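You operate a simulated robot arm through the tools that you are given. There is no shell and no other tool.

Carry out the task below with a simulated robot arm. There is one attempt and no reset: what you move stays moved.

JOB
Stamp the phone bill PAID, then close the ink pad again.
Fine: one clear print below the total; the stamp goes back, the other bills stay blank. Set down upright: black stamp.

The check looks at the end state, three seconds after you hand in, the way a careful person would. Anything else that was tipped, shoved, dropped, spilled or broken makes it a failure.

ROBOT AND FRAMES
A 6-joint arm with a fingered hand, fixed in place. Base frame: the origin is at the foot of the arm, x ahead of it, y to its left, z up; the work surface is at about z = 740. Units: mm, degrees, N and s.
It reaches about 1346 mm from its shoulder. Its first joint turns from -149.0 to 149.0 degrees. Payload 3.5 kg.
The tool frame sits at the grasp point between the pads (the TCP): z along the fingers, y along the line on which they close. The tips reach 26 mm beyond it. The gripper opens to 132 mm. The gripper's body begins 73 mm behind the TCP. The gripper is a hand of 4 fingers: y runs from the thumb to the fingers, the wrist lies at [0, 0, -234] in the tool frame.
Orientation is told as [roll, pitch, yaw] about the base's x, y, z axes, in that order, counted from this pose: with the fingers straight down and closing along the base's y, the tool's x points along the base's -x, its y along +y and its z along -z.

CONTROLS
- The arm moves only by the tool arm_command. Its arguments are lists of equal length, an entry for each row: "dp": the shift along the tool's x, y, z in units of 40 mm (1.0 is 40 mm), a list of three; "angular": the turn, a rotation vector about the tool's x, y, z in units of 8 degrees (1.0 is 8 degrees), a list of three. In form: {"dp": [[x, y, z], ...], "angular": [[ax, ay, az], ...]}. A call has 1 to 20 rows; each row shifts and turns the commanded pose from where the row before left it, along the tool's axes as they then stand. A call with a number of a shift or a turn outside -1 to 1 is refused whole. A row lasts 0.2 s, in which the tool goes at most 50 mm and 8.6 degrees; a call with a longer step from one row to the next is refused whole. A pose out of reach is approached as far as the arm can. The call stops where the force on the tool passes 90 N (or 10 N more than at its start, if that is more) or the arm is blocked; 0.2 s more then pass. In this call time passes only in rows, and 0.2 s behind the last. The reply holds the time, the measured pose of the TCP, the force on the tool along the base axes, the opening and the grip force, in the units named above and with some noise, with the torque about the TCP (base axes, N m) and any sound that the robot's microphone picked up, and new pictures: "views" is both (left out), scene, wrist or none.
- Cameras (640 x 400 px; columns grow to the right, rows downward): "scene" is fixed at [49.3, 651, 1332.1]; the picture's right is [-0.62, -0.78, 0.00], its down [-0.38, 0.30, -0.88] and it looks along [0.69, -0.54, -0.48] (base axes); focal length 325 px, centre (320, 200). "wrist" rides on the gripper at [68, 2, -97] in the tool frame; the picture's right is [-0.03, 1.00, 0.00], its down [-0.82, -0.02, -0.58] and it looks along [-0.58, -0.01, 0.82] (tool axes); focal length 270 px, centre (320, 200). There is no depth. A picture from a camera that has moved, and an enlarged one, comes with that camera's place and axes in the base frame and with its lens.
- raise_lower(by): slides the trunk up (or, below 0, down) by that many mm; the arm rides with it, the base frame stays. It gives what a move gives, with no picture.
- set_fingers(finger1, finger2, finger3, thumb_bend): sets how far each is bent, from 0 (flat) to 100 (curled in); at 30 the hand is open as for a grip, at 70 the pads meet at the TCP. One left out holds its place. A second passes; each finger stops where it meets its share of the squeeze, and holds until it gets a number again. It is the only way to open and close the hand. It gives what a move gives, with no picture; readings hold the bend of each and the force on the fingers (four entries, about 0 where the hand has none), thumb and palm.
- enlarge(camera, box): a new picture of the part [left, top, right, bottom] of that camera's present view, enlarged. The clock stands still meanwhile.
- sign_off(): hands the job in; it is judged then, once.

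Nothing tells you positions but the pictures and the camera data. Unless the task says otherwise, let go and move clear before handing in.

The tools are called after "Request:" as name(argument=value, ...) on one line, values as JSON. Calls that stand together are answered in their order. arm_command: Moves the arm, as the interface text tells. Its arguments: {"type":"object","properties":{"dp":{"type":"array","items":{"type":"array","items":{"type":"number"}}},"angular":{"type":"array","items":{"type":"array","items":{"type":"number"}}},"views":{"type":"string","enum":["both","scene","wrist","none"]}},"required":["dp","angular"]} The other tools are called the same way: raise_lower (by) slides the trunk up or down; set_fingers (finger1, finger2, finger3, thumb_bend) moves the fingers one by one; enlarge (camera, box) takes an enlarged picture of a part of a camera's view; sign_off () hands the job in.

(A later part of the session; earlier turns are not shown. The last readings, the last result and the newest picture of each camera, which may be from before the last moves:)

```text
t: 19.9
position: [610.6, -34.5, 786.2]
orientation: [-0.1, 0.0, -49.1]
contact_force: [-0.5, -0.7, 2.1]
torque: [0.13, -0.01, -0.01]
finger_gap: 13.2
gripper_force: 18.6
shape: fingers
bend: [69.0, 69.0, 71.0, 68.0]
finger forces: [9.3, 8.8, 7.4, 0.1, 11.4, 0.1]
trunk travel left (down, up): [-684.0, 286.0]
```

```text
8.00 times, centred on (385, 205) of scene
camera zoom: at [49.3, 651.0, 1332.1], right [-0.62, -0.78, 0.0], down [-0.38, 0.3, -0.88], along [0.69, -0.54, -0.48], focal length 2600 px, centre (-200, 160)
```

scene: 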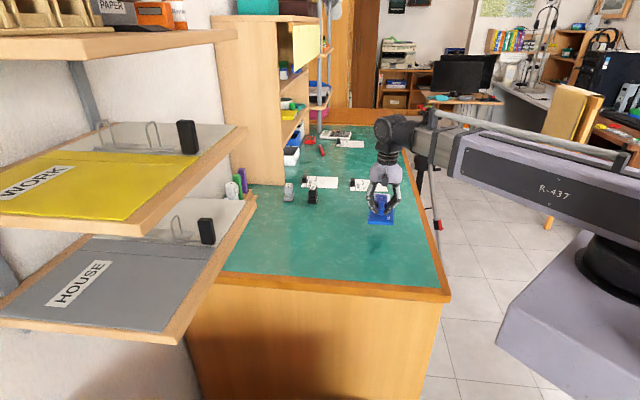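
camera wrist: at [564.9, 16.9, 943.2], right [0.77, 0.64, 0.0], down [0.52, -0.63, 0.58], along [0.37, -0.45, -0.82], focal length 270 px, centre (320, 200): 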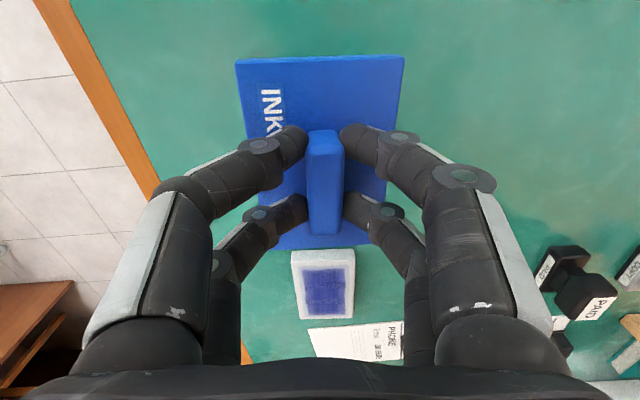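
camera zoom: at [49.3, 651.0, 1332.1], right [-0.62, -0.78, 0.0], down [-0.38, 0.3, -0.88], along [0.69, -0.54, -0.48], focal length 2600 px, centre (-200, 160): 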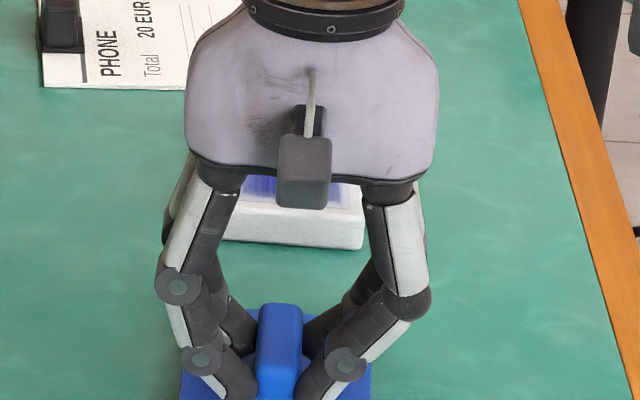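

The cap's rim has begun to touch (2 N). One or two more millimetres and a look before letting go.

Request:
raise_lower(by=-2)

Request:
enlarge(camera="scene", box=[355, 200, 411, 240])

Request:
enlarge(camera="wrist", box=[200, 40, 440, 260])

```text
t: 20.4
position: [609.6, -35.2, 783.9]
orientation: [0.1, 0.1, -49.0]
contact_force: [0.3, -1.3, 12.1]
torque: [0.09, -0.04, 0.04]
finger_gap: 13.3
gripper_force: 20.5
shape: fingers
bend: [70.0, 70.0, 72.0, 67.0]
finger forces: [10.1, 9.8, 8.1, 0.1, 12.5, 0.1]
trunk travel left (down, up): [-682.0, 288.0]
```

```text
10.00 times, centred on (383, 220) of scene
camera zoom: at [49.3, 651.0, 1332.1], right [-0.62, -0.78, 0.0], down [-0.38, 0.3, -0.88], along [0.69, -0.54, -0.48], focal length 3251 px, centre (-310, 0)
```

zoom: 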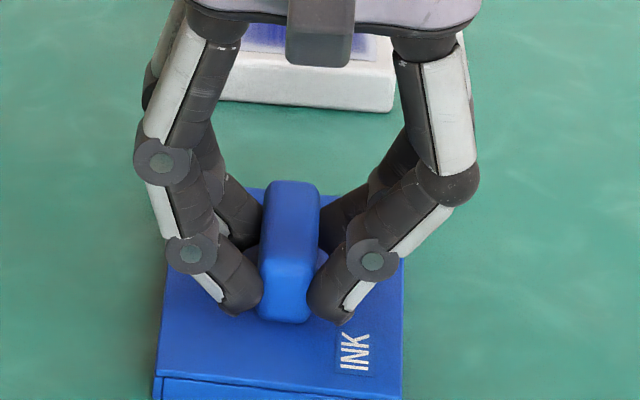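

```text
1.82 times, centred on (320, 150) of wrist
camera zoom: at [564.8, 16.6, 880.8], right [0.77, 0.64, 0.0], down [0.52, -0.63, 0.58], along [0.37, -0.45, -0.82], focal length 491 px, centre (320, 291)
```

zoom: 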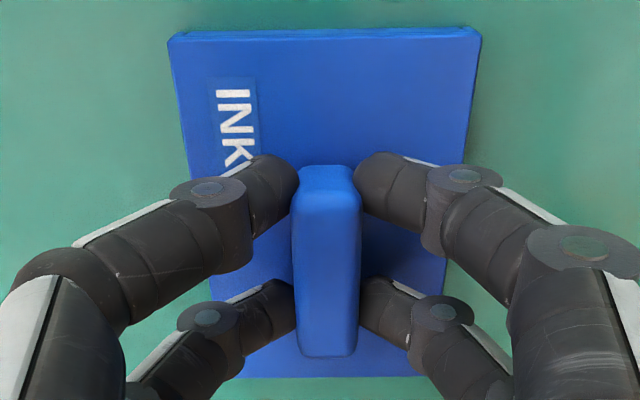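

The cap is seated on the desk (12 N down). I release it and rise well clear.

Request:
set_fingers(finger1=55, finger2=55, finger3=55, thumb_bend=55)

Request:
raise_lower(by=116)

Request:
arm_command(dp=[[0, 0, 0]], angular=[[0, 0, 0]], views="both")

Request:
enlarge(camera="wrist", box=[220, 60, 420, 200])

Request:
enlarge(camera="wrist", box=[240, 190, 420, 310])

```text
t: 21.4
position: [609.2, -36.0, 783.8]
orientation: [0.2, -0.1, -49.0]
contact_force: [2.5, 0.9, 26.5]
torque: [0.04, 0.04, -0.01]
finger_gap: 40.5
gripper_force: 13.9
shape: fingers
bend: [58.0, 58.0, 58.0, 57.0]
finger forces: [6.7, 6.2, 5.6, 0.0, 8.1, 0.0]
trunk travel left (down, up): [-682.0, 288.0]
```

```text
t: 22.9
position: [609.8, -35.7, 899.7]
orientation: [0.0, -0.1, -49.0]
contact_force: [0.7, -0.1, 0.6]
torque: [0.04, -0.02, 0.0]
finger_gap: 48.5
gripper_force: 0.2
shape: fingers
bend: [55.0, 55.0, 55.0, 55.0]
finger forces: [0.0, 0.1, 0.0, 0.1, 0.0, 0.1]
trunk travel left (down, up): [-798.0, 172.0]
```

```text
t: 23.3
position: [609.8, -34.8, 898.5]
orientation: [0.0, 0.0, -49.0]
contact_force: [0.1, -0.1, -0.6]
torque: [0.0, 0.01, 0.02]
finger_gap: 48.1
gripper_force: 0.1
shape: fingers
bend: [55.0, 55.0, 55.0, 55.0]
finger forces: [0.0, 0.1, 0.1, 0.0, 0.1, 0.0]
trunk travel left (down, up): [-798.0, 172.0]
camera wrist: at [565.2, 16.7, 996.2], right [0.77, 0.64, 0.0], down [0.52, -0.63, 0.58], along [0.37, -0.45, -0.82], focal length 270 px, centre (320, 200)
```

scene: 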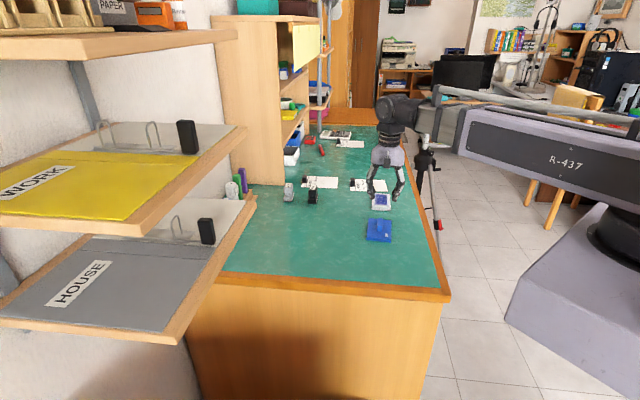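
wrist: 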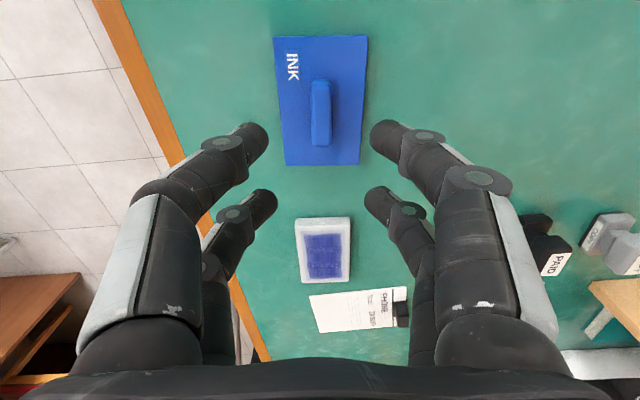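

```text
2.86 times, centred on (320, 130) of wrist
camera zoom: at [565.2, 16.7, 996.2], right [0.77, 0.64, 0.0], down [0.52, -0.63, 0.58], along [0.37, -0.45, -0.82], focal length 772 px, centre (320, 400)
```

zoom: 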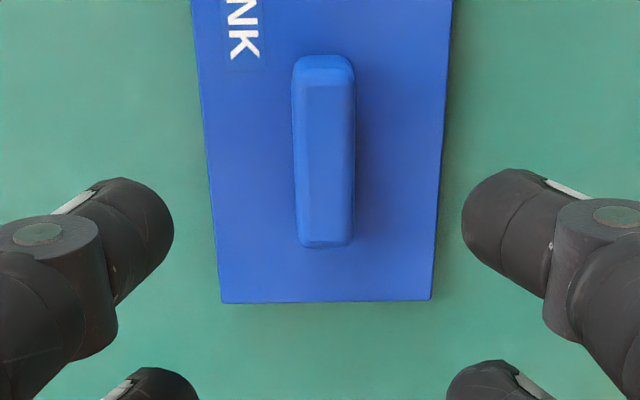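

```text
3.33 times, centred on (330, 250) of wrist
camera zoom: at [565.2, 16.7, 996.2], right [0.77, 0.64, 0.0], down [0.52, -0.63, 0.58], along [0.37, -0.45, -0.82], focal length 901 px, centre (287, 33)
```

zoom: 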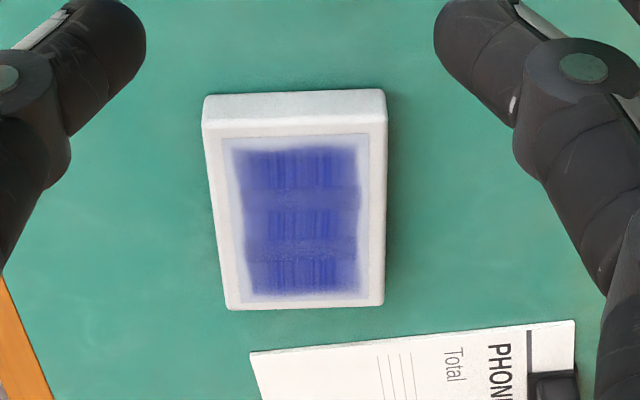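

The cap lies flat on the desk and the tray is open: cushion about 81×45 mm centred near (734, -179), top about z 758. Now I travel to a viewing spot near the PAID stamp at this safe height.

Request:
arm_command(dp=[[-0.29, 0.89, 0], [-0.29, 0.89, 0], [-0.29, 0.89, 0], [-0.29, 0.89, 0], [-0.29, 0.89, 0], [-0.29, 0.89, 0], [-0.29, 0.89, 0]], angular=[[0, 0, 0], [0, 0, 0], [0, 0, 0], [0, 0, 0], [0, 0, 0], [0, 0, 0], [0, 0, -0.5]], views="both")

Request:
enlarge(camera="wrist", box=[260, 140, 420, 260])

```text
t: 24.9
position: [851.4, 68.1, 899.4]
orientation: [-0.1, 0.1, -44.9]
contact_force: [-0.5, 0.6, 0.2]
torque: [-0.01, 0.01, -0.01]
finger_gap: 48.4
gripper_force: 0.1
shape: fingers
bend: [55.0, 55.0, 55.0, 55.0]
finger forces: [0.0, 0.0, 0.0, 0.0, 0.1, 0.1]
trunk travel left (down, up): [-798.0, 172.0]
camera wrist: at [803.0, 116.4, 996.1], right [0.72, 0.69, 0.0], down [0.56, -0.59, 0.58], along [0.4, -0.42, -0.82], focal length 270 px, centre (320, 200)
```

scene: 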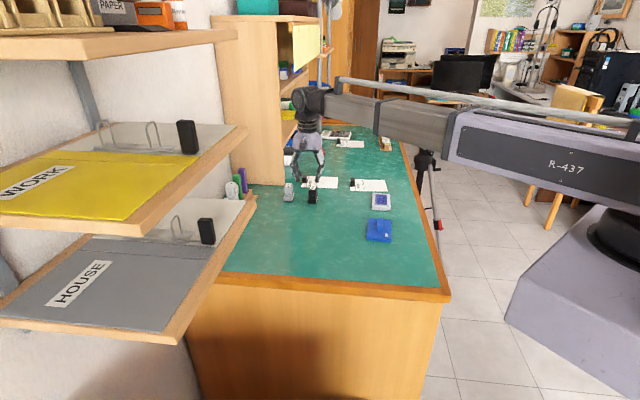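
wrist: 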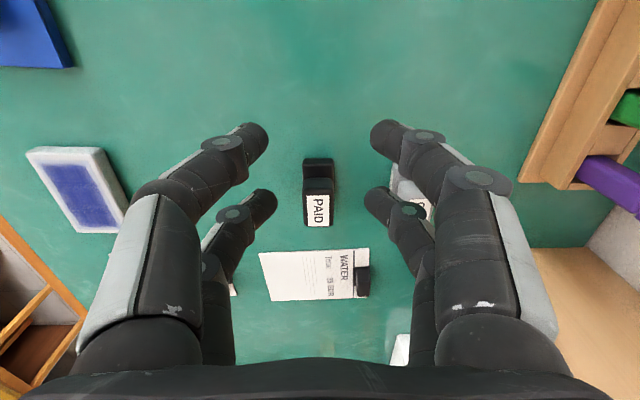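

```text
3.33 times, centred on (340, 200) of wrist
camera zoom: at [803.0, 116.4, 996.1], right [0.72, 0.69, 0.0], down [0.56, -0.59, 0.58], along [0.4, -0.42, -0.82], focal length 901 px, centre (253, 200)
```

zoom: 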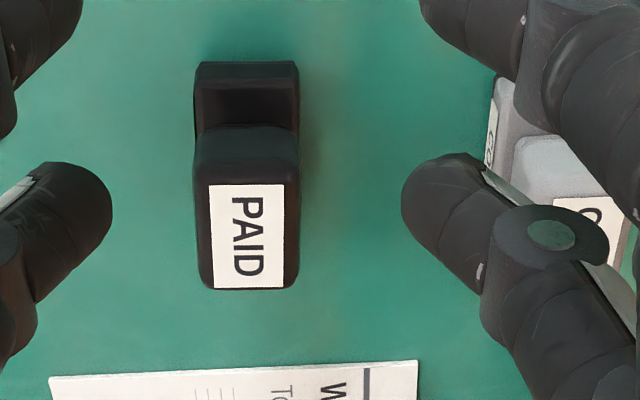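

The stamp is upright, its text runs the same way as the bill's. Its centre is about (-87, -3) mm in the tool frame, so I move over it and check centring.

Request:
arm_command(dp=[[-0.725, -0.0275, 0], [-0.725, -0.0275, 0], [-0.725, -0.0275, 0]], angular=[[0, 0, 0], [0, 0, 0], [0, 0, 0]], views="wrist")

Request:
raise_lower(by=-65)

Request:
enlarge(camera="wrist", box=[200, 60, 440, 210])

Request:
enlarge(camera="scene", box=[280, 160, 340, 210])

```text
t: 25.7
position: [912.7, 3.4, 899.0]
orientation: [-0.1, 0.0, -44.9]
contact_force: [-0.9, 0.0, -0.5]
torque: [0.01, -0.02, 0.01]
finger_gap: 48.4
gripper_force: 0.1
shape: fingers
bend: [55.0, 55.0, 55.0, 55.0]
finger forces: [0.1, 0.1, 0.0, 0.0, 0.1, 0.1]
trunk travel left (down, up): [-798.0, 172.0]
camera wrist: at [864.3, 51.0, 996.2], right [0.72, 0.69, 0.0], down [0.56, -0.59, 0.58], along [0.4, -0.42, -0.82], focal length 270 px, centre (320, 200)
```

wrist: 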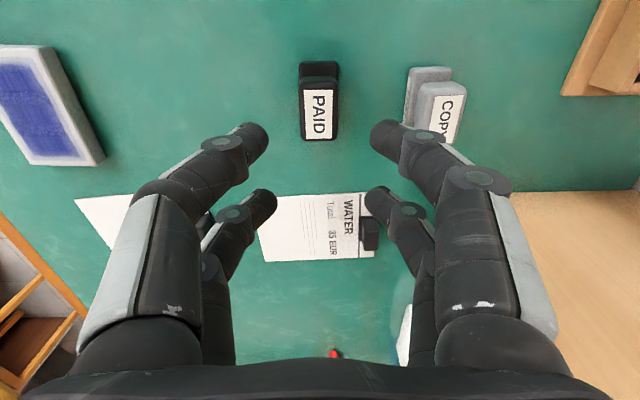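

```text
t: 26.7
position: [912.7, 3.4, 834.6]
orientation: [0.0, 0.0, -45.0]
contact_force: [-0.6, 0.5, -0.6]
torque: [-0.04, 0.03, -0.03]
finger_gap: 48.7
gripper_force: 0.1
shape: fingers
bend: [55.0, 55.0, 55.0, 55.0]
finger forces: [0.0, 0.0, 0.0, 0.0, 0.0, 0.0]
trunk travel left (down, up): [-733.0, 237.0]
```

```text
2.67 times, centred on (320, 135) of wrist
camera zoom: at [863.8, 51.2, 931.3], right [0.72, 0.69, 0.0], down [0.56, -0.59, 0.58], along [0.4, -0.42, -0.82], focal length 721 px, centre (320, 373)
```

zoom: 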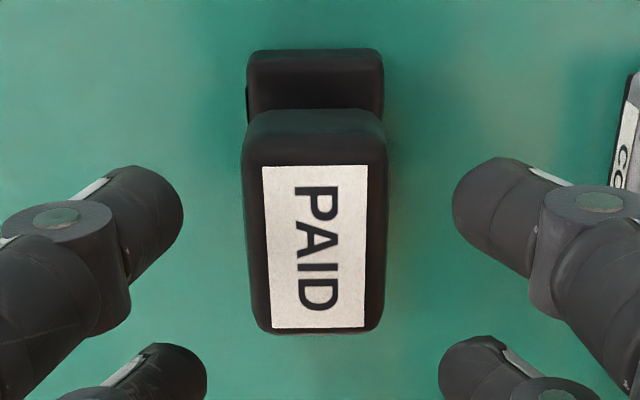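

```text
8.00 times, centred on (310, 185) of scene
camera zoom: at [49.3, 651.0, 1332.1], right [-0.62, -0.78, 0.0], down [-0.38, 0.3, -0.88], along [0.69, -0.54, -0.48], focal length 2600 px, centre (400, 320)
```

zoom: 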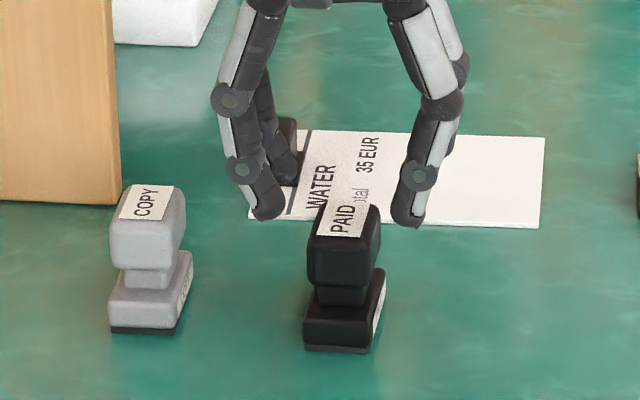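

Centred within 2–3 mm; a small shift, then I lower to knob height (TCP ≈ 802), with tips well above the stamp's foot.

Request:
arm_command(dp=[[0.0625, -0.01, 0]], angular=[[0, 0, 0.1]], views="none")

Request:
raise_lower(by=-33)

Request:
enlarge(camera="wrist", box=[200, 60, 440, 240])

Request:
enlarge(camera="scene", box=[280, 165, 340, 215])

```text
t: 27.1
position: [910.7, 4.1, 834.3]
orientation: [0.0, 0.0, -45.7]
contact_force: [-0.6, 0.5, -0.4]
torque: [-0.01, 0.01, 0.0]
finger_gap: 48.5
gripper_force: 0.0
shape: fingers
bend: [55.0, 55.0, 55.0, 55.0]
finger forces: [0.1, 0.0, 0.0, 0.0, 0.0, 0.0]
trunk travel left (down, up): [-733.0, 237.0]
```

```text
t: 27.9
position: [911.6, 4.9, 801.9]
orientation: [0.0, -0.1, -45.7]
contact_force: [0.7, -0.3, 0.7]
torque: [0.01, -0.03, -0.03]
finger_gap: 48.4
gripper_force: 0.2
shape: fingers
bend: [55.0, 55.0, 55.0, 55.0]
finger forces: [0.1, 0.0, 0.0, 0.0, 0.1, 0.0]
trunk travel left (down, up): [-700.0, 270.0]
```

```text
2.22 times, centred on (320, 150) of wrist
camera zoom: at [862.9, 53.7, 898.2], right [0.73, 0.68, 0.0], down [0.55, -0.6, 0.58], along [0.39, -0.42, -0.82], focal length 601 px, centre (320, 311)
```

zoom: 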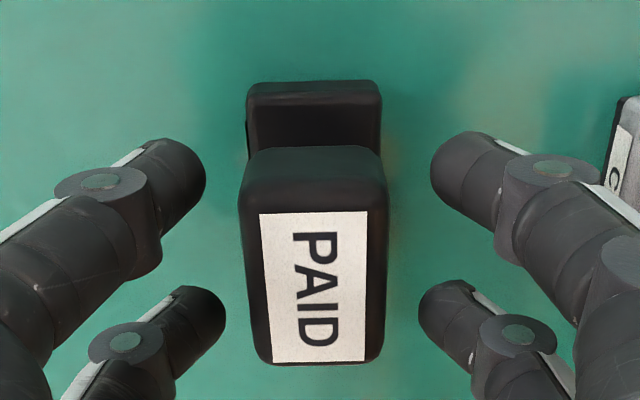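

```text
8.00 times, centred on (310, 190) of scene
camera zoom: at [49.3, 651.0, 1332.1], right [-0.62, -0.78, 0.0], down [-0.38, 0.3, -0.88], along [0.69, -0.54, -0.48], focal length 2600 px, centre (400, 280)
```

zoom: 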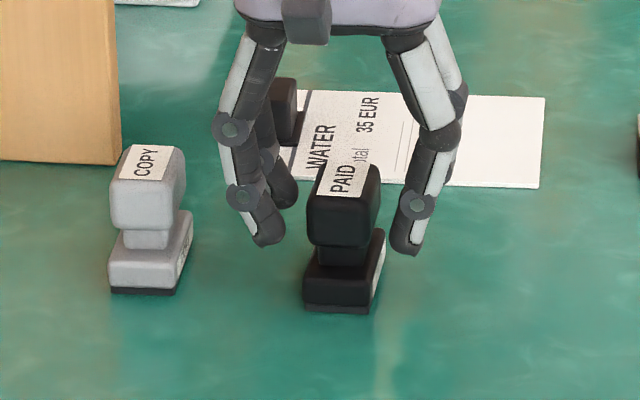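

The knob sits centred (within 1 mm) between all four fingertips. I close on it.

Request:
set_fingers(finger1=72, finger2=72, finger3=72, thumb_bend=72)

Request:
enlarge(camera="wrist", box=[200, 60, 440, 240])

Request:
enlarge(camera="scene", box=[280, 165, 340, 215])

```text
t: 28.9
position: [911.1, 4.6, 801.0]
orientation: [0.0, 0.1, -45.9]
contact_force: [0.1, 0.5, -0.1]
torque: [-0.01, 0.01, -0.01]
finger_gap: 25.7
gripper_force: 17.3
shape: fingers
bend: [61.0, 62.0, 65.0, 67.0]
finger forces: [8.7, 8.6, 7.5, 0.0, 9.7, 0.0]
trunk travel left (down, up): [-700.0, 270.0]
```

```text
2.22 times, centred on (320, 150) of wrist
camera zoom: at [863.0, 53.7, 898.2], right [0.73, 0.68, 0.0], down [0.55, -0.6, 0.58], along [0.39, -0.42, -0.82], focal length 601 px, centre (320, 311)
```

zoom: 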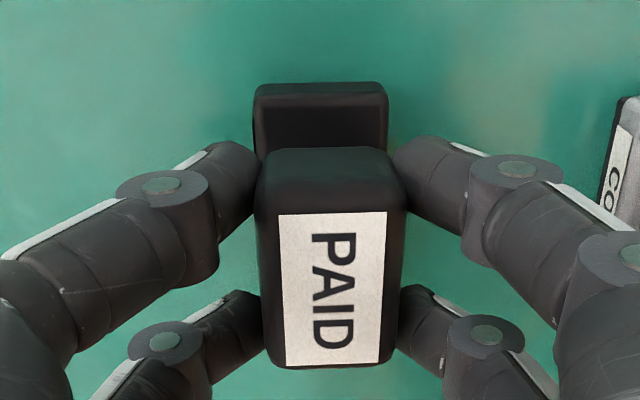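

```text
8.00 times, centred on (310, 190) of scene
camera zoom: at [49.3, 651.0, 1332.1], right [-0.62, -0.78, 0.0], down [-0.38, 0.3, -0.88], along [0.69, -0.54, -0.48], focal length 2600 px, centre (400, 280)
```

zoom: 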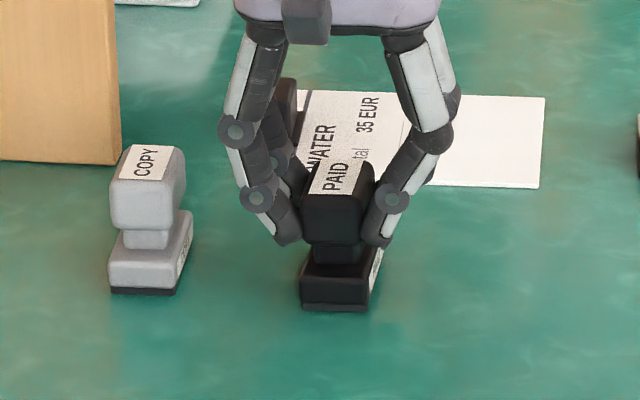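

The stamp was nudged and perhaps tilted by about 2° while being gripped. I look closely before deciding whether to re-grip.

Request:
enlarge(camera="scene", box=[298, 178, 330, 206])

Request:
enlarge(camera="scene", box=[278, 178, 310, 206])

```text
14.29 times, centred on (314, 192) of scene
camera zoom: at [49.3, 651.0, 1332.1], right [-0.62, -0.78, 0.0], down [-0.38, 0.3, -0.88], along [0.69, -0.54, -0.48], focal length 4644 px, centre (406, 314)
```

zoom: 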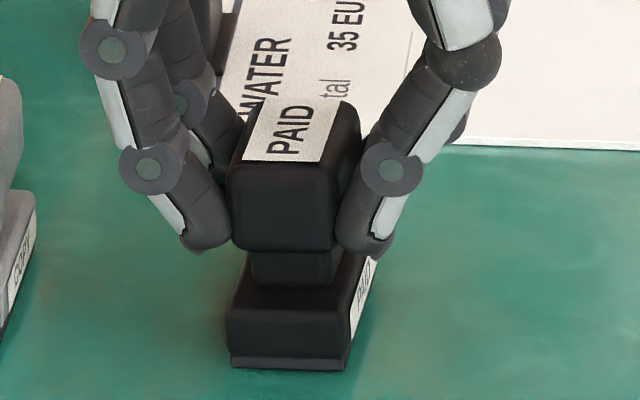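

```text
14.29 times, centred on (294, 192) of scene
camera zoom: at [49.3, 651.0, 1332.1], right [-0.62, -0.78, 0.0], down [-0.38, 0.3, -0.88], along [0.69, -0.54, -0.48], focal length 4644 px, centre (691, 314)
```

zoom: 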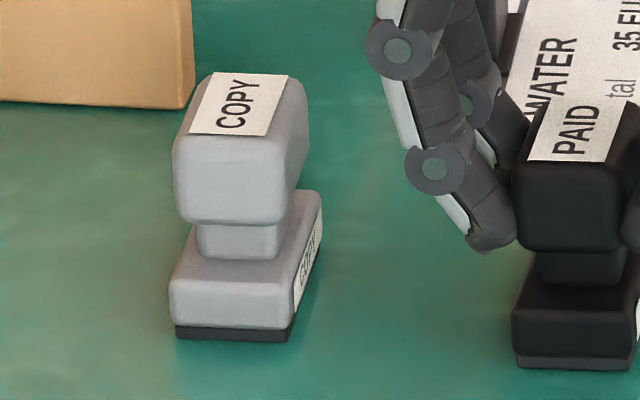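

The lean is only about 1°, which pressing will level out. I lift the stamp 15 mm and check that it hangs steady.

Request:
raise_lower(by=15)

Request:
enlarge(camera="scene", box=[298, 172, 330, 200])

Request:
enlarge(camera="wrist", box=[200, 60, 440, 240])

```text
t: 29.5
position: [910.0, 3.9, 815.0]
orientation: [0.0, 0.0, -45.8]
contact_force: [1.1, -0.3, -0.8]
torque: [0.0, 0.0, 0.03]
finger_gap: 25.7
gripper_force: 16.9
shape: fingers
bend: [61.0, 62.0, 65.0, 67.0]
finger forces: [8.7, 8.7, 7.7, 0.0, 9.7, 0.1]
trunk travel left (down, up): [-715.0, 255.0]
```

```text
14.29 times, centred on (314, 186) of scene
camera zoom: at [49.3, 651.0, 1332.1], right [-0.62, -0.78, 0.0], down [-0.38, 0.3, -0.88], along [0.69, -0.54, -0.48], focal length 4644 px, centre (406, 400)
```

zoom: 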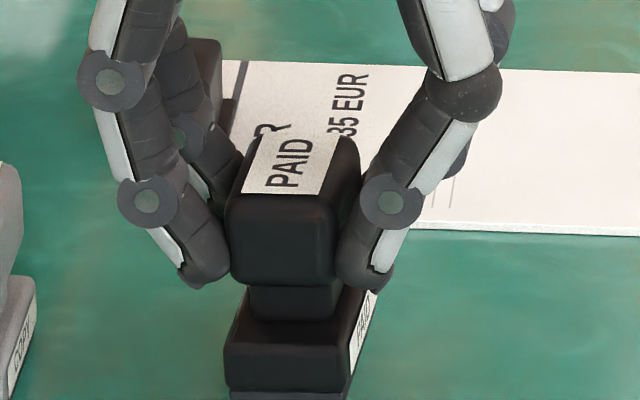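

```text
2.22 times, centred on (320, 150) of wrist
camera zoom: at [863.0, 53.8, 913.2], right [0.73, 0.68, 0.0], down [0.55, -0.6, 0.58], along [0.39, -0.42, -0.82], focal length 601 px, centre (320, 311)
```

zoom: 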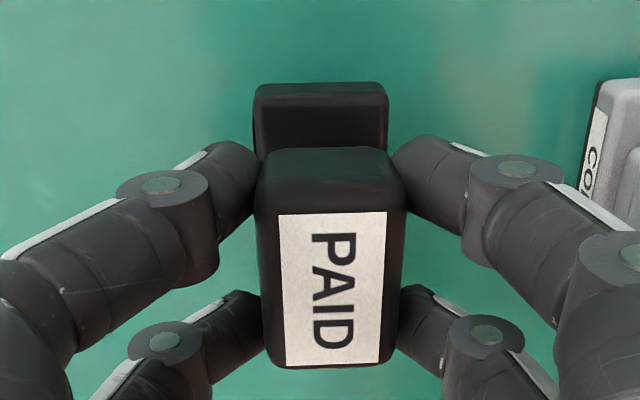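

The stamp is held steady, foot bottom about 61 mm below the TCP. I raise it and carry it over the open ink tray, turning ~2° to match the tray.

Request:
raise_lower(by=45)

Request:
arm_command(dp=[[0, -0.5, 0], [-0.04, -0.9, 0], [-0.04, -0.9, 0], [-0.04, -0.9, 0], [-0.04, -0.9, 0], [-0.04, -0.9, 0], [-0.04, -0.9, 0], [0, -0.44, 0]], angular=[[0, 0, 0], [0, 0, 0], [0, 0, 0], [0, 0, 0], [0, 0, 0], [0, 0, 0], [0, 0, 0], [0, 0, 0.275]], views="both")

Request:
enlarge(camera="scene", box=[345, 165, 415, 225])

Request:
enlarge(camera="wrist", box=[220, 40, 420, 190])

```text
t: 30.4
position: [911.5, 5.5, 860.3]
orientation: [0.0, 0.0, -45.9]
contact_force: [-0.4, 0.5, -0.6]
torque: [0.0, 0.02, -0.02]
finger_gap: 25.7
gripper_force: 17.5
shape: fingers
bend: [61.0, 62.0, 65.0, 67.0]
finger forces: [8.6, 8.6, 7.6, 0.0, 9.7, 0.0]
trunk travel left (down, up): [-760.0, 210.0]
```

```text
t: 32.2
position: [736.4, -178.0, 860.9]
orientation: [0.0, 0.0, -48.0]
contact_force: [-0.5, -0.1, -0.9]
torque: [-0.04, -0.01, 0.0]
finger_gap: 26.0
gripper_force: 16.7
shape: fingers
bend: [61.0, 62.0, 65.0, 67.0]
finger forces: [8.8, 8.5, 7.6, 0.0, 9.6, 0.0]
trunk travel left (down, up): [-760.0, 210.0]
camera wrist: at [690.7, -127.6, 958.2], right [0.76, 0.65, 0.0], down [0.53, -0.62, 0.58], along [0.38, -0.44, -0.82], focal length 270 px, centre (320, 200)
```

scene: 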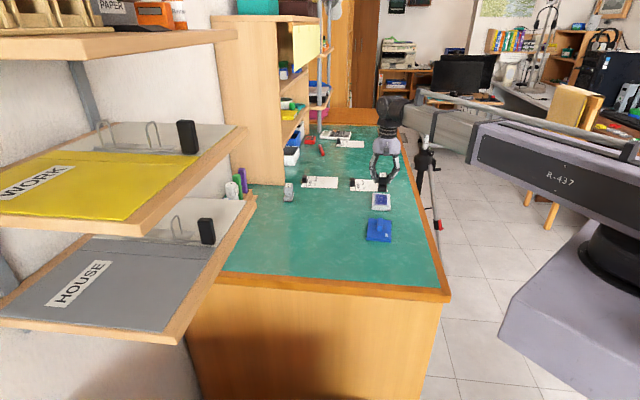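
wrist: 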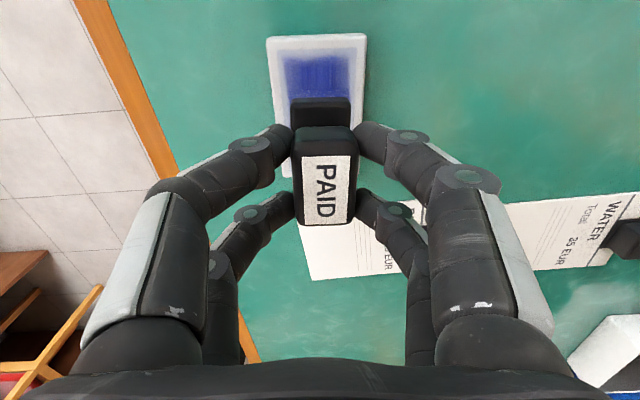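

```text
6.67 times, centred on (380, 195) of scene
camera zoom: at [49.3, 651.0, 1332.1], right [-0.62, -0.78, 0.0], down [-0.38, 0.3, -0.88], along [0.69, -0.54, -0.48], focal length 2167 px, centre (-80, 233)
```

zoom: 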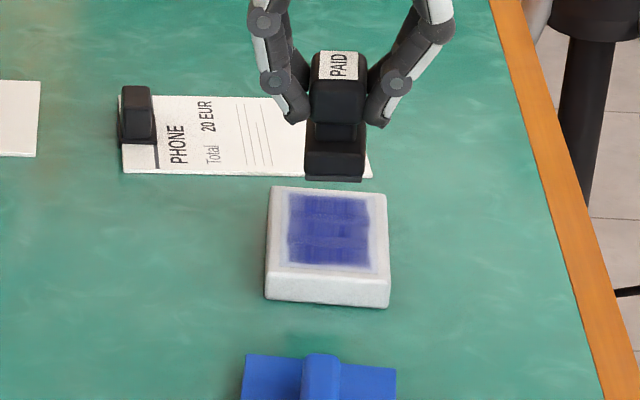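

```text
2.67 times, centred on (320, 115) of wrist
camera zoom: at [690.7, -127.6, 958.2], right [0.76, 0.65, 0.0], down [0.53, -0.62, 0.58], along [0.38, -0.44, -0.82], focal length 721 px, centre (320, 427)
```

zoom: 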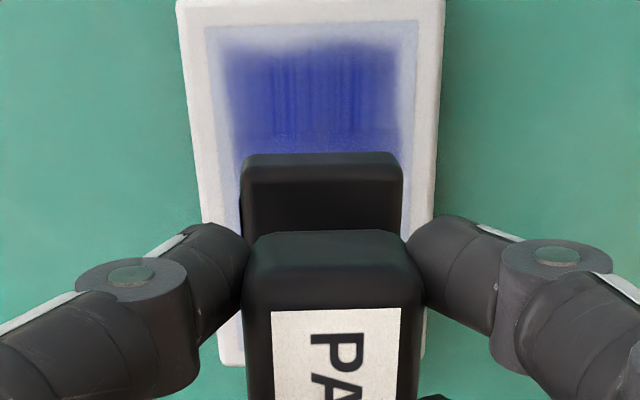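

The stamp foot is centred over the cushion within ~2 mm. I lower it, slowing near the expected contact (TCP ≈ 818).

Request:
raise_lower(by=-37)

Request:
raise_lower(by=-3)

Request:
enlarge(camera="scene", box=[355, 175, 405, 215])

```text
t: 33.0
position: [736.2, -178.1, 825.3]
orientation: [0.0, 0.0, -48.1]
contact_force: [-0.5, -0.2, -1.3]
torque: [0.0, 0.0, -0.01]
finger_gap: 25.8
gripper_force: 17.3
shape: fingers
bend: [61.0, 62.0, 65.0, 67.0]
finger forces: [8.7, 8.4, 7.6, 0.0, 9.6, 0.0]
trunk travel left (down, up): [-723.0, 247.0]
```

```text
t: 33.5
position: [736.4, -178.7, 821.2]
orientation: [0.0, 0.0, -48.0]
contact_force: [-0.5, -0.7, -0.7]
torque: [-0.02, -0.01, 0.05]
finger_gap: 25.5
gripper_force: 16.9
shape: fingers
bend: [61.0, 62.0, 65.0, 67.0]
finger forces: [8.7, 8.5, 7.5, 0.0, 9.6, 0.1]
trunk travel left (down, up): [-720.0, 250.0]
```

```text
10.00 times, centred on (380, 195) of scene
camera zoom: at [49.3, 651.0, 1332.1], right [-0.62, -0.78, 0.0], down [-0.38, 0.3, -0.88], along [0.69, -0.54, -0.48], focal length 3251 px, centre (-280, 250)
```

zoom: 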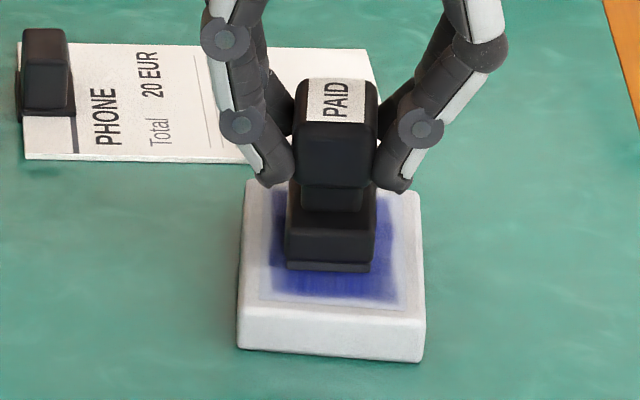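

Just above the cushion, well centred. I press down in small steps until there is a moderate force.

Request:
raise_lower(by=-2)

Request:
raise_lower(by=-1)

Request:
raise_lower(by=-1)

```text
t: 34.1
position: [737.7, -177.9, 819.2]
orientation: [0.0, 0.0, -48.0]
contact_force: [0.1, -0.6, -1.1]
torque: [-0.02, -0.01, 0.0]
finger_gap: 26.0
gripper_force: 17.0
shape: fingers
bend: [61.0, 62.0, 65.0, 67.0]
finger forces: [8.7, 8.6, 7.5, 0.1, 9.8, 0.0]
trunk travel left (down, up): [-718.0, 252.0]
```

```text
t: 34.6
position: [736.8, -178.1, 818.5]
orientation: [0.0, 0.1, -48.0]
contact_force: [1.2, -1.1, 3.0]
torque: [0.04, 0.0, 0.01]
finger_gap: 25.6
gripper_force: 17.5
shape: fingers
bend: [62.0, 62.0, 65.0, 67.0]
finger forces: [8.9, 8.5, 7.7, 0.0, 10.2, 0.0]
trunk travel left (down, up): [-717.0, 253.0]
```

```text
t: 35.1
position: [735.8, -178.6, 816.9]
orientation: [0.0, -0.1, -48.0]
contact_force: [0.2, -1.4, 8.7]
torque: [0.08, -0.02, -0.01]
finger_gap: 25.5
gripper_force: 18.9
shape: fingers
bend: [62.0, 63.0, 65.0, 67.0]
finger forces: [9.2, 9.1, 8.0, 0.0, 11.6, 0.0]
trunk travel left (down, up): [-716.0, 254.0]
```

Contact at TCP ≈ 818.5, now 9 N. Two more millimetres for a firm inking.

Request:
raise_lower(by=-1)

Request:
raise_lower(by=-1)

Request:
enlarge(camera="scene", box=[355, 175, 405, 215])

Request:
enlarge(camera="wrist", box=[200, 60, 440, 240])

```text
t: 35.6
position: [736.3, -178.5, 818.0]
orientation: [0.1, -0.2, -48.1]
contact_force: [-0.5, -3.1, 13.6]
torque: [0.02, -0.07, 0.07]
finger_gap: 25.5
gripper_force: 19.9
shape: fingers
bend: [63.0, 64.0, 65.0, 67.0]
finger forces: [9.6, 9.0, 8.5, 0.1, 12.7, 0.0]
trunk travel left (down, up): [-715.0, 255.0]
```

```text
t: 36.1
position: [736.7, -179.3, 815.2]
orientation: [0.1, -0.1, -47.9]
contact_force: [0.1, -3.4, 20.3]
torque: [0.07, 0.0, 0.0]
finger_gap: 25.1
gripper_force: 20.8
shape: fingers
bend: [64.0, 65.0, 66.0, 67.0]
finger forces: [10.2, 9.7, 8.9, 0.0, 13.3, 0.0]
trunk travel left (down, up): [-714.0, 256.0]
```

```text
10.00 times, centred on (380, 195) of scene
camera zoom: at [49.3, 651.0, 1332.1], right [-0.62, -0.78, 0.0], down [-0.38, 0.3, -0.88], along [0.69, -0.54, -0.48], focal length 3251 px, centre (-280, 250)
```

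zoom: 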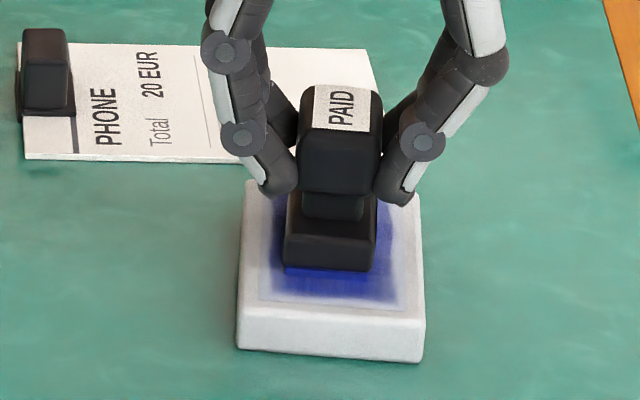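

```text
2.22 times, centred on (320, 150) of wrist
camera zoom: at [690.0, -127.2, 913.3], right [0.76, 0.65, 0.0], down [0.53, -0.62, 0.58], along [0.38, -0.44, -0.82], focal length 601 px, centre (320, 311)
```

zoom: 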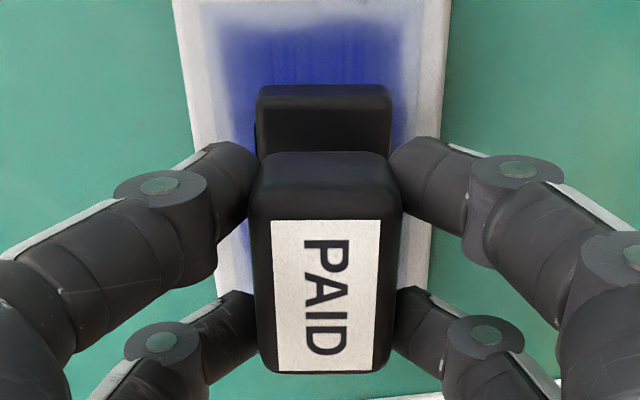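

About 20 N on the cushion and the stamp has levelled itself. Now straight up, and a check of the pad and stamp.

Request:
raise_lower(by=8)

Request:
raise_lower(by=40)

Request:
enlarge(camera="scene", box=[350, 170, 410, 218])

Request:
enlarge(camera="wrist", box=[200, 40, 440, 240])

```text
t: 36.7
position: [736.9, -178.5, 822.2]
orientation: [0.0, -0.1, -48.0]
contact_force: [0.6, 0.2, -0.3]
torque: [0.0, 0.0, 0.0]
finger_gap: 25.6
gripper_force: 16.7
shape: fingers
bend: [63.0, 63.0, 66.0, 67.0]
finger forces: [8.4, 8.5, 6.9, 0.1, 9.9, 0.1]
trunk travel left (down, up): [-722.0, 248.0]
```

```text
t: 37.5
position: [737.2, -178.8, 863.3]
orientation: [0.0, -0.1, -48.0]
contact_force: [0.0, -0.3, -0.9]
torque: [-0.01, 0.01, 0.02]
finger_gap: 26.0
gripper_force: 16.8
shape: fingers
bend: [63.0, 63.0, 66.0, 67.0]
finger forces: [8.4, 8.4, 6.9, 0.0, 9.9, 0.0]
trunk travel left (down, up): [-762.0, 208.0]
```

```text
8.33 times, centred on (380, 194) of scene
camera zoom: at [49.3, 651.0, 1332.1], right [-0.62, -0.78, 0.0], down [-0.38, 0.3, -0.88], along [0.69, -0.54, -0.48], focal length 2709 px, centre (-180, 250)
```

zoom: 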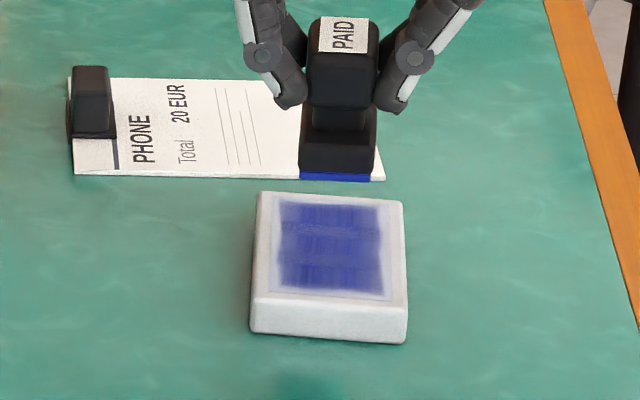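

```text
2.00 times, centred on (320, 140) of wrist
camera zoom: at [691.1, -127.1, 960.2], right [0.76, 0.65, 0.0], down [0.53, -0.62, 0.58], along [0.38, -0.44, -0.82], focal length 541 px, centre (320, 320)
```

zoom: 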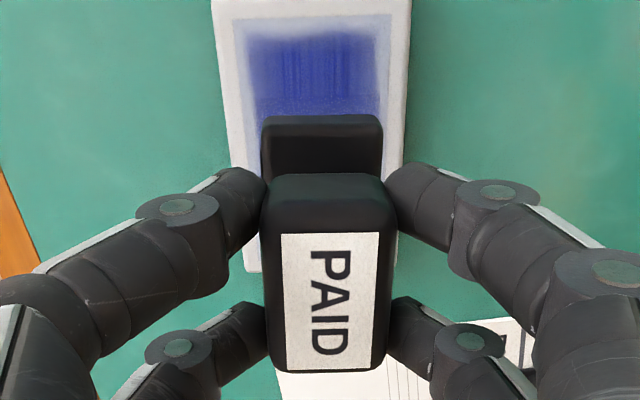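

The rubber is now blue with ink. Before moving to the phone bill I check the surroundings of the arm, especially the tripod behind the table edge.

Request:
enlarge(camera="scene", box=[340, 70, 520, 250])

Request:
enlarge(camera="wrist", box=[0, 0, 640, 400])

```text
2.22 times, centred on (430, 160) of scene
camera zoom: at [49.3, 651.0, 1332.1], right [-0.62, -0.78, 0.0], down [-0.38, 0.3, -0.88], along [0.69, -0.54, -0.48], focal length 722 px, centre (76, 289)
```

zoom: 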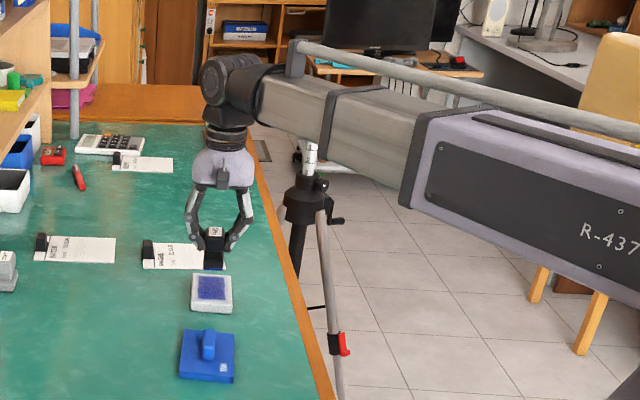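

```text
1.00 times, centred on (320, 200) of wrist (not enlarged: the box is as wide or as high as the picture)
camera zoom: at [691.1, -127.1, 960.2], right [0.76, 0.65, 0.0], down [0.53, -0.62, 0.58], along [0.38, -0.44, -0.82], focal length 270 px, centre (320, 200)
```

zoom: 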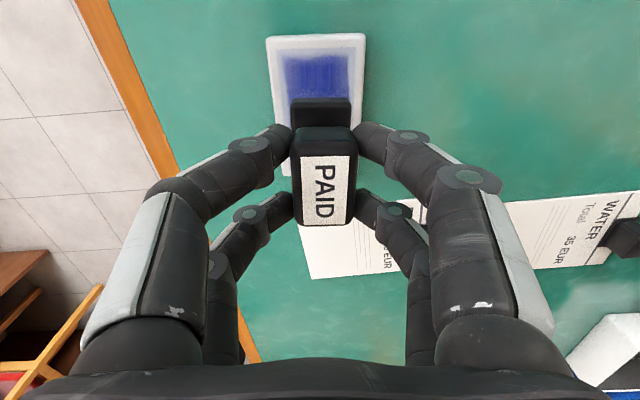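

The arm is a telescoping beam well away from the tripod (~250 mm). I carry the inked stamp over the blank lower part of the phone bill (target print centre ≈ (842, -288)), turning 7° to match the bill.

Request:
arm_command(dp=[[-0.5, 0.0325, 0], [-0.9, 0.0325, 0], [-0.9, 0.0325, 0], [-0.9, 0.0325, 0], [-0.622, 0, 0], [0, 0, 0]], angular=[[0, 0, 0], [0, 0, 0], [0, 0, 0], [0, 0, 0], [0, 0, 0], [0, 0, -0.875]], views="both")

Request:
enlarge(camera="wrist", box=[180, 40, 460, 240])

Request:
enlarge(camera="scene", box=[340, 150, 420, 210])

```text
t: 38.9
position: [843.9, -288.2, 863.4]
orientation: [0.0, -0.1, -40.9]
contact_force: [-0.2, 0.1, -1.5]
torque: [0.04, -0.01, -0.02]
finger_gap: 25.6
gripper_force: 16.7
shape: fingers
bend: [63.0, 63.0, 66.0, 67.0]
finger forces: [8.3, 8.5, 6.8, 0.0, 9.9, 0.0]
trunk travel left (down, up): [-762.0, 208.0]
camera wrist: at [792.0, -243.2, 960.1], right [0.67, 0.74, 0.0], down [0.6, -0.55, 0.58], along [0.43, -0.39, -0.82], focal length 270 px, centre (320, 200)
```

scene: 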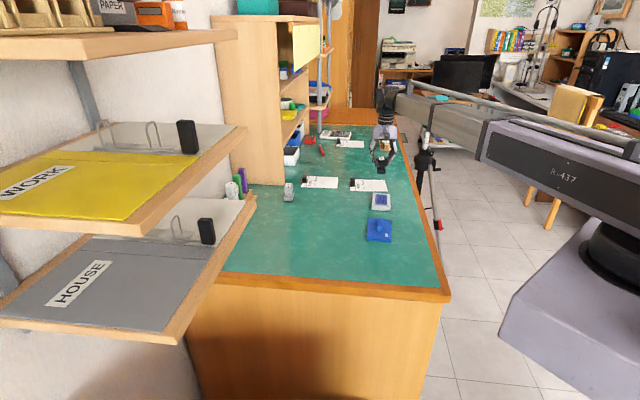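
wrist: 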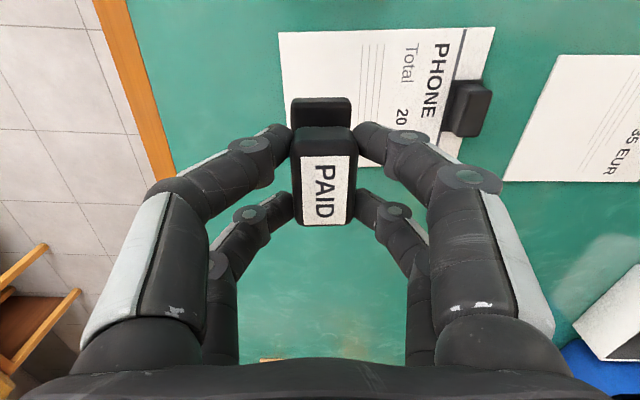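

```text
2.00 times, centred on (320, 140) of wrist
camera zoom: at [792.0, -243.2, 960.1], right [0.67, 0.74, 0.0], down [0.6, -0.55, 0.58], along [0.43, -0.39, -0.82], focal length 541 px, centre (320, 320)
```

zoom: 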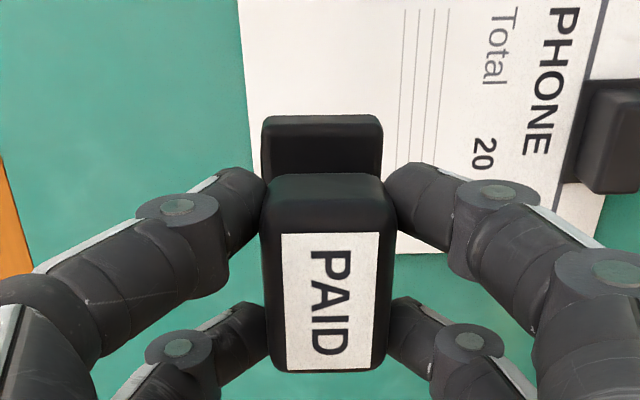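

```text
6.67 times, centred on (380, 180) of scene
camera zoom: at [49.3, 651.0, 1332.1], right [-0.62, -0.78, 0.0], down [-0.38, 0.3, -0.88], along [0.69, -0.54, -0.48], focal length 2167 px, centre (-80, 333)
```

zoom: 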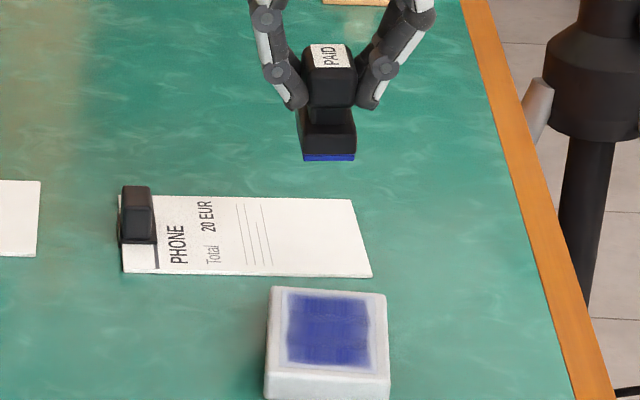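

Alignment is good: the foot is centred between the bill's bottom edge (12 mm margin) and the last line (13 mm margin), edges parallel. I lower straight down, slowing near the paper.

Request:
raise_lower(by=-55)

Request:
raise_lower(by=-3)

Request:
enlarge(camera="scene", box=[345, 160, 405, 210])

Request:
enlarge(camera="wrist", box=[180, 40, 460, 240])

```text
t: 39.9
position: [843.2, -288.4, 808.2]
orientation: [0.0, -0.1, -40.9]
contact_force: [-0.6, 0.2, -0.8]
torque: [-0.02, -0.01, 0.01]
finger_gap: 25.5
gripper_force: 16.8
shape: fingers
bend: [63.0, 63.0, 66.0, 67.0]
finger forces: [8.3, 8.3, 6.8, 0.0, 9.9, 0.0]
trunk travel left (down, up): [-707.0, 263.0]
```

```text
t: 40.4
position: [843.2, -288.1, 805.7]
orientation: [0.0, -0.1, -41.0]
contact_force: [-0.3, -0.4, -0.9]
torque: [0.03, 0.01, -0.03]
finger_gap: 25.9
gripper_force: 17.0
shape: fingers
bend: [63.0, 63.0, 66.0, 67.0]
finger forces: [8.4, 8.4, 6.9, 0.1, 10.0, 0.0]
trunk travel left (down, up): [-704.0, 266.0]
```

```text
8.00 times, centred on (375, 185) of scene
camera zoom: at [49.3, 651.0, 1332.1], right [-0.62, -0.78, 0.0], down [-0.38, 0.3, -0.88], along [0.69, -0.54, -0.48], focal length 2600 px, centre (-120, 320)
```

zoom: 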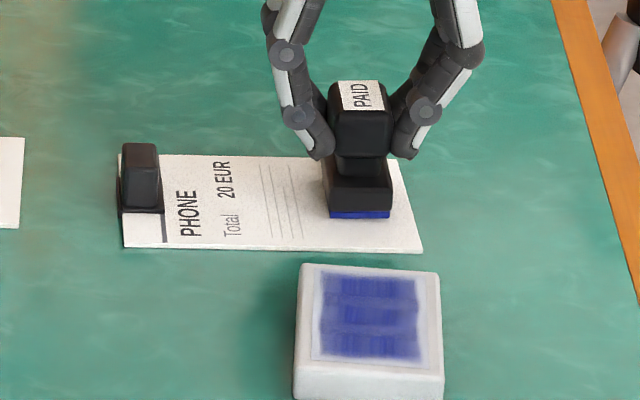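

```text
2.00 times, centred on (320, 140) of wrist
camera zoom: at [791.9, -242.8, 902.2], right [0.67, 0.74, 0.0], down [0.6, -0.55, 0.58], along [0.43, -0.39, -0.82], focal length 541 px, centre (320, 320)
```

zoom: 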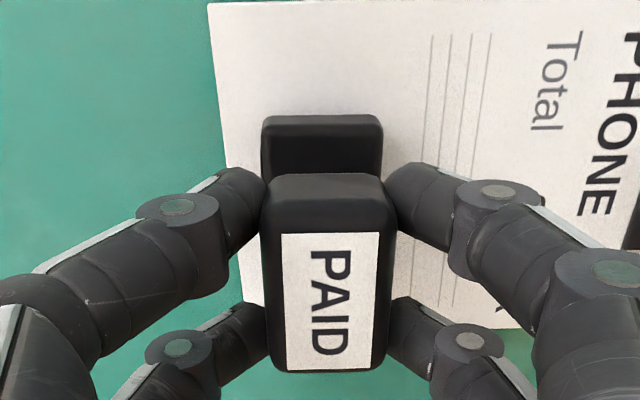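

Just above the blank part of the bill and parallel to its edges. I lower millimetre by millimetre until it touches.

Request:
raise_lower(by=-2)

Request:
raise_lower(by=-1)

Request:
raise_lower(by=-1)

```text
t: 40.9
position: [844.1, -288.4, 802.7]
orientation: [0.0, -0.1, -41.0]
contact_force: [0.6, -0.1, 0.6]
torque: [0.02, -0.02, 0.0]
finger_gap: 25.8
gripper_force: 16.5
shape: fingers
bend: [63.0, 63.0, 66.0, 67.0]
finger forces: [8.5, 8.4, 6.9, 0.0, 10.1, 0.0]
trunk travel left (down, up): [-702.0, 268.0]
```

```text
t: 41.4
position: [843.0, -288.5, 802.5]
orientation: [0.0, 0.0, -41.1]
contact_force: [0.1, -1.4, 5.5]
torque: [0.09, -0.03, 0.0]
finger_gap: 25.6
gripper_force: 17.2
shape: fingers
bend: [63.0, 64.0, 66.0, 67.0]
finger forces: [8.6, 8.3, 7.1, 0.1, 10.5, 0.0]
trunk travel left (down, up): [-701.0, 269.0]
```

```text
t: 41.9
position: [843.2, -287.8, 801.1]
orientation: [0.0, -0.1, -41.0]
contact_force: [-0.4, -1.4, 11.6]
torque: [0.06, -0.04, 0.0]
finger_gap: 25.4
gripper_force: 19.0
shape: fingers
bend: [63.0, 64.0, 66.0, 67.0]
finger forces: [9.2, 8.7, 8.1, 0.0, 11.7, 0.0]
trunk travel left (down, up): [-700.0, 270.0]
```

Contact at 802.5, now 12 N. Two more millimetres for a clear, even print (~22 N), without sideways motion.

Request:
raise_lower(by=-1)

Request:
raise_lower(by=-1)

```text
t: 42.4
position: [843.4, -287.3, 800.9]
orientation: [0.2, -0.1, -41.0]
contact_force: [1.4, -3.3, 17.7]
torque: [0.09, -0.02, -0.01]
finger_gap: 25.5
gripper_force: 20.7
shape: fingers
bend: [64.0, 64.0, 66.0, 67.0]
finger forces: [10.0, 9.3, 8.8, 0.1, 12.7, 0.0]
trunk travel left (down, up): [-699.0, 271.0]
```

```text
t: 42.9
position: [843.2, -288.5, 801.2]
orientation: [0.2, -0.1, -41.0]
contact_force: [1.4, -4.7, 23.7]
torque: [0.06, -0.05, 0.03]
finger_gap: 25.0
gripper_force: 21.4
shape: fingers
bend: [64.0, 65.0, 66.0, 67.0]
finger forces: [10.4, 10.1, 9.0, 0.0, 13.5, 0.0]
trunk travel left (down, up): [-698.0, 272.0]
```

Pressed with 24 N. Now straight up in one motion, then inspect the print.

Request:
raise_lower(by=64)

Request:
enlarge(camera="scene", box=[345, 170, 395, 205])

Request:
enlarge(camera="wrist", box=[180, 0, 460, 200])

```text
t: 44.0
position: [842.4, -287.2, 863.8]
orientation: [0.1, 0.0, -41.0]
contact_force: [0.3, 0.2, -0.8]
torque: [-0.04, -0.04, 0.03]
finger_gap: 25.7
gripper_force: 16.2
shape: fingers
bend: [63.0, 64.0, 66.0, 67.0]
finger forces: [8.3, 8.4, 6.9, 0.0, 9.9, 0.1]
trunk travel left (down, up): [-762.0, 208.0]
```

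```text
11.43 times, centred on (370, 188) of scene
camera zoom: at [49.3, 651.0, 1332.1], right [-0.62, -0.78, 0.0], down [-0.38, 0.3, -0.88], along [0.69, -0.54, -0.48], focal length 3715 px, centre (-251, 343)
```

zoom: 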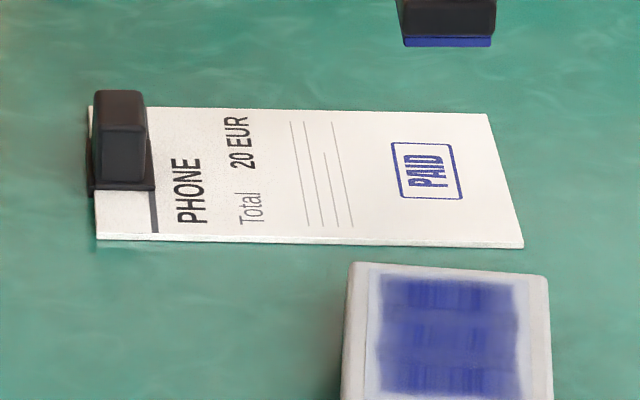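

```text
2.00 times, centred on (320, 100) of wrist
camera zoom: at [792.0, -242.8, 960.1], right [0.67, 0.74, 0.0], down [0.6, -0.55, 0.58], along [0.43, -0.39, -0.82], focal length 541 px, centre (320, 400)
```

zoom: 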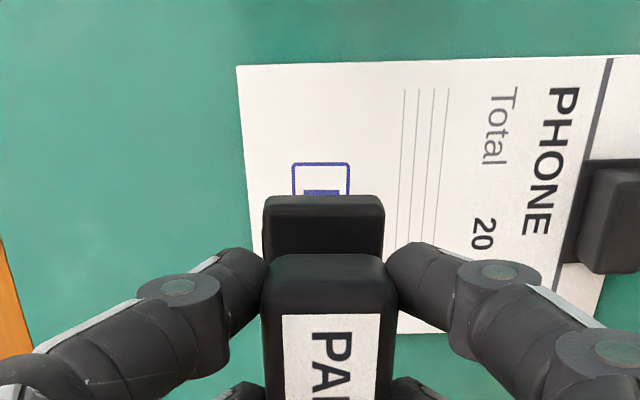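

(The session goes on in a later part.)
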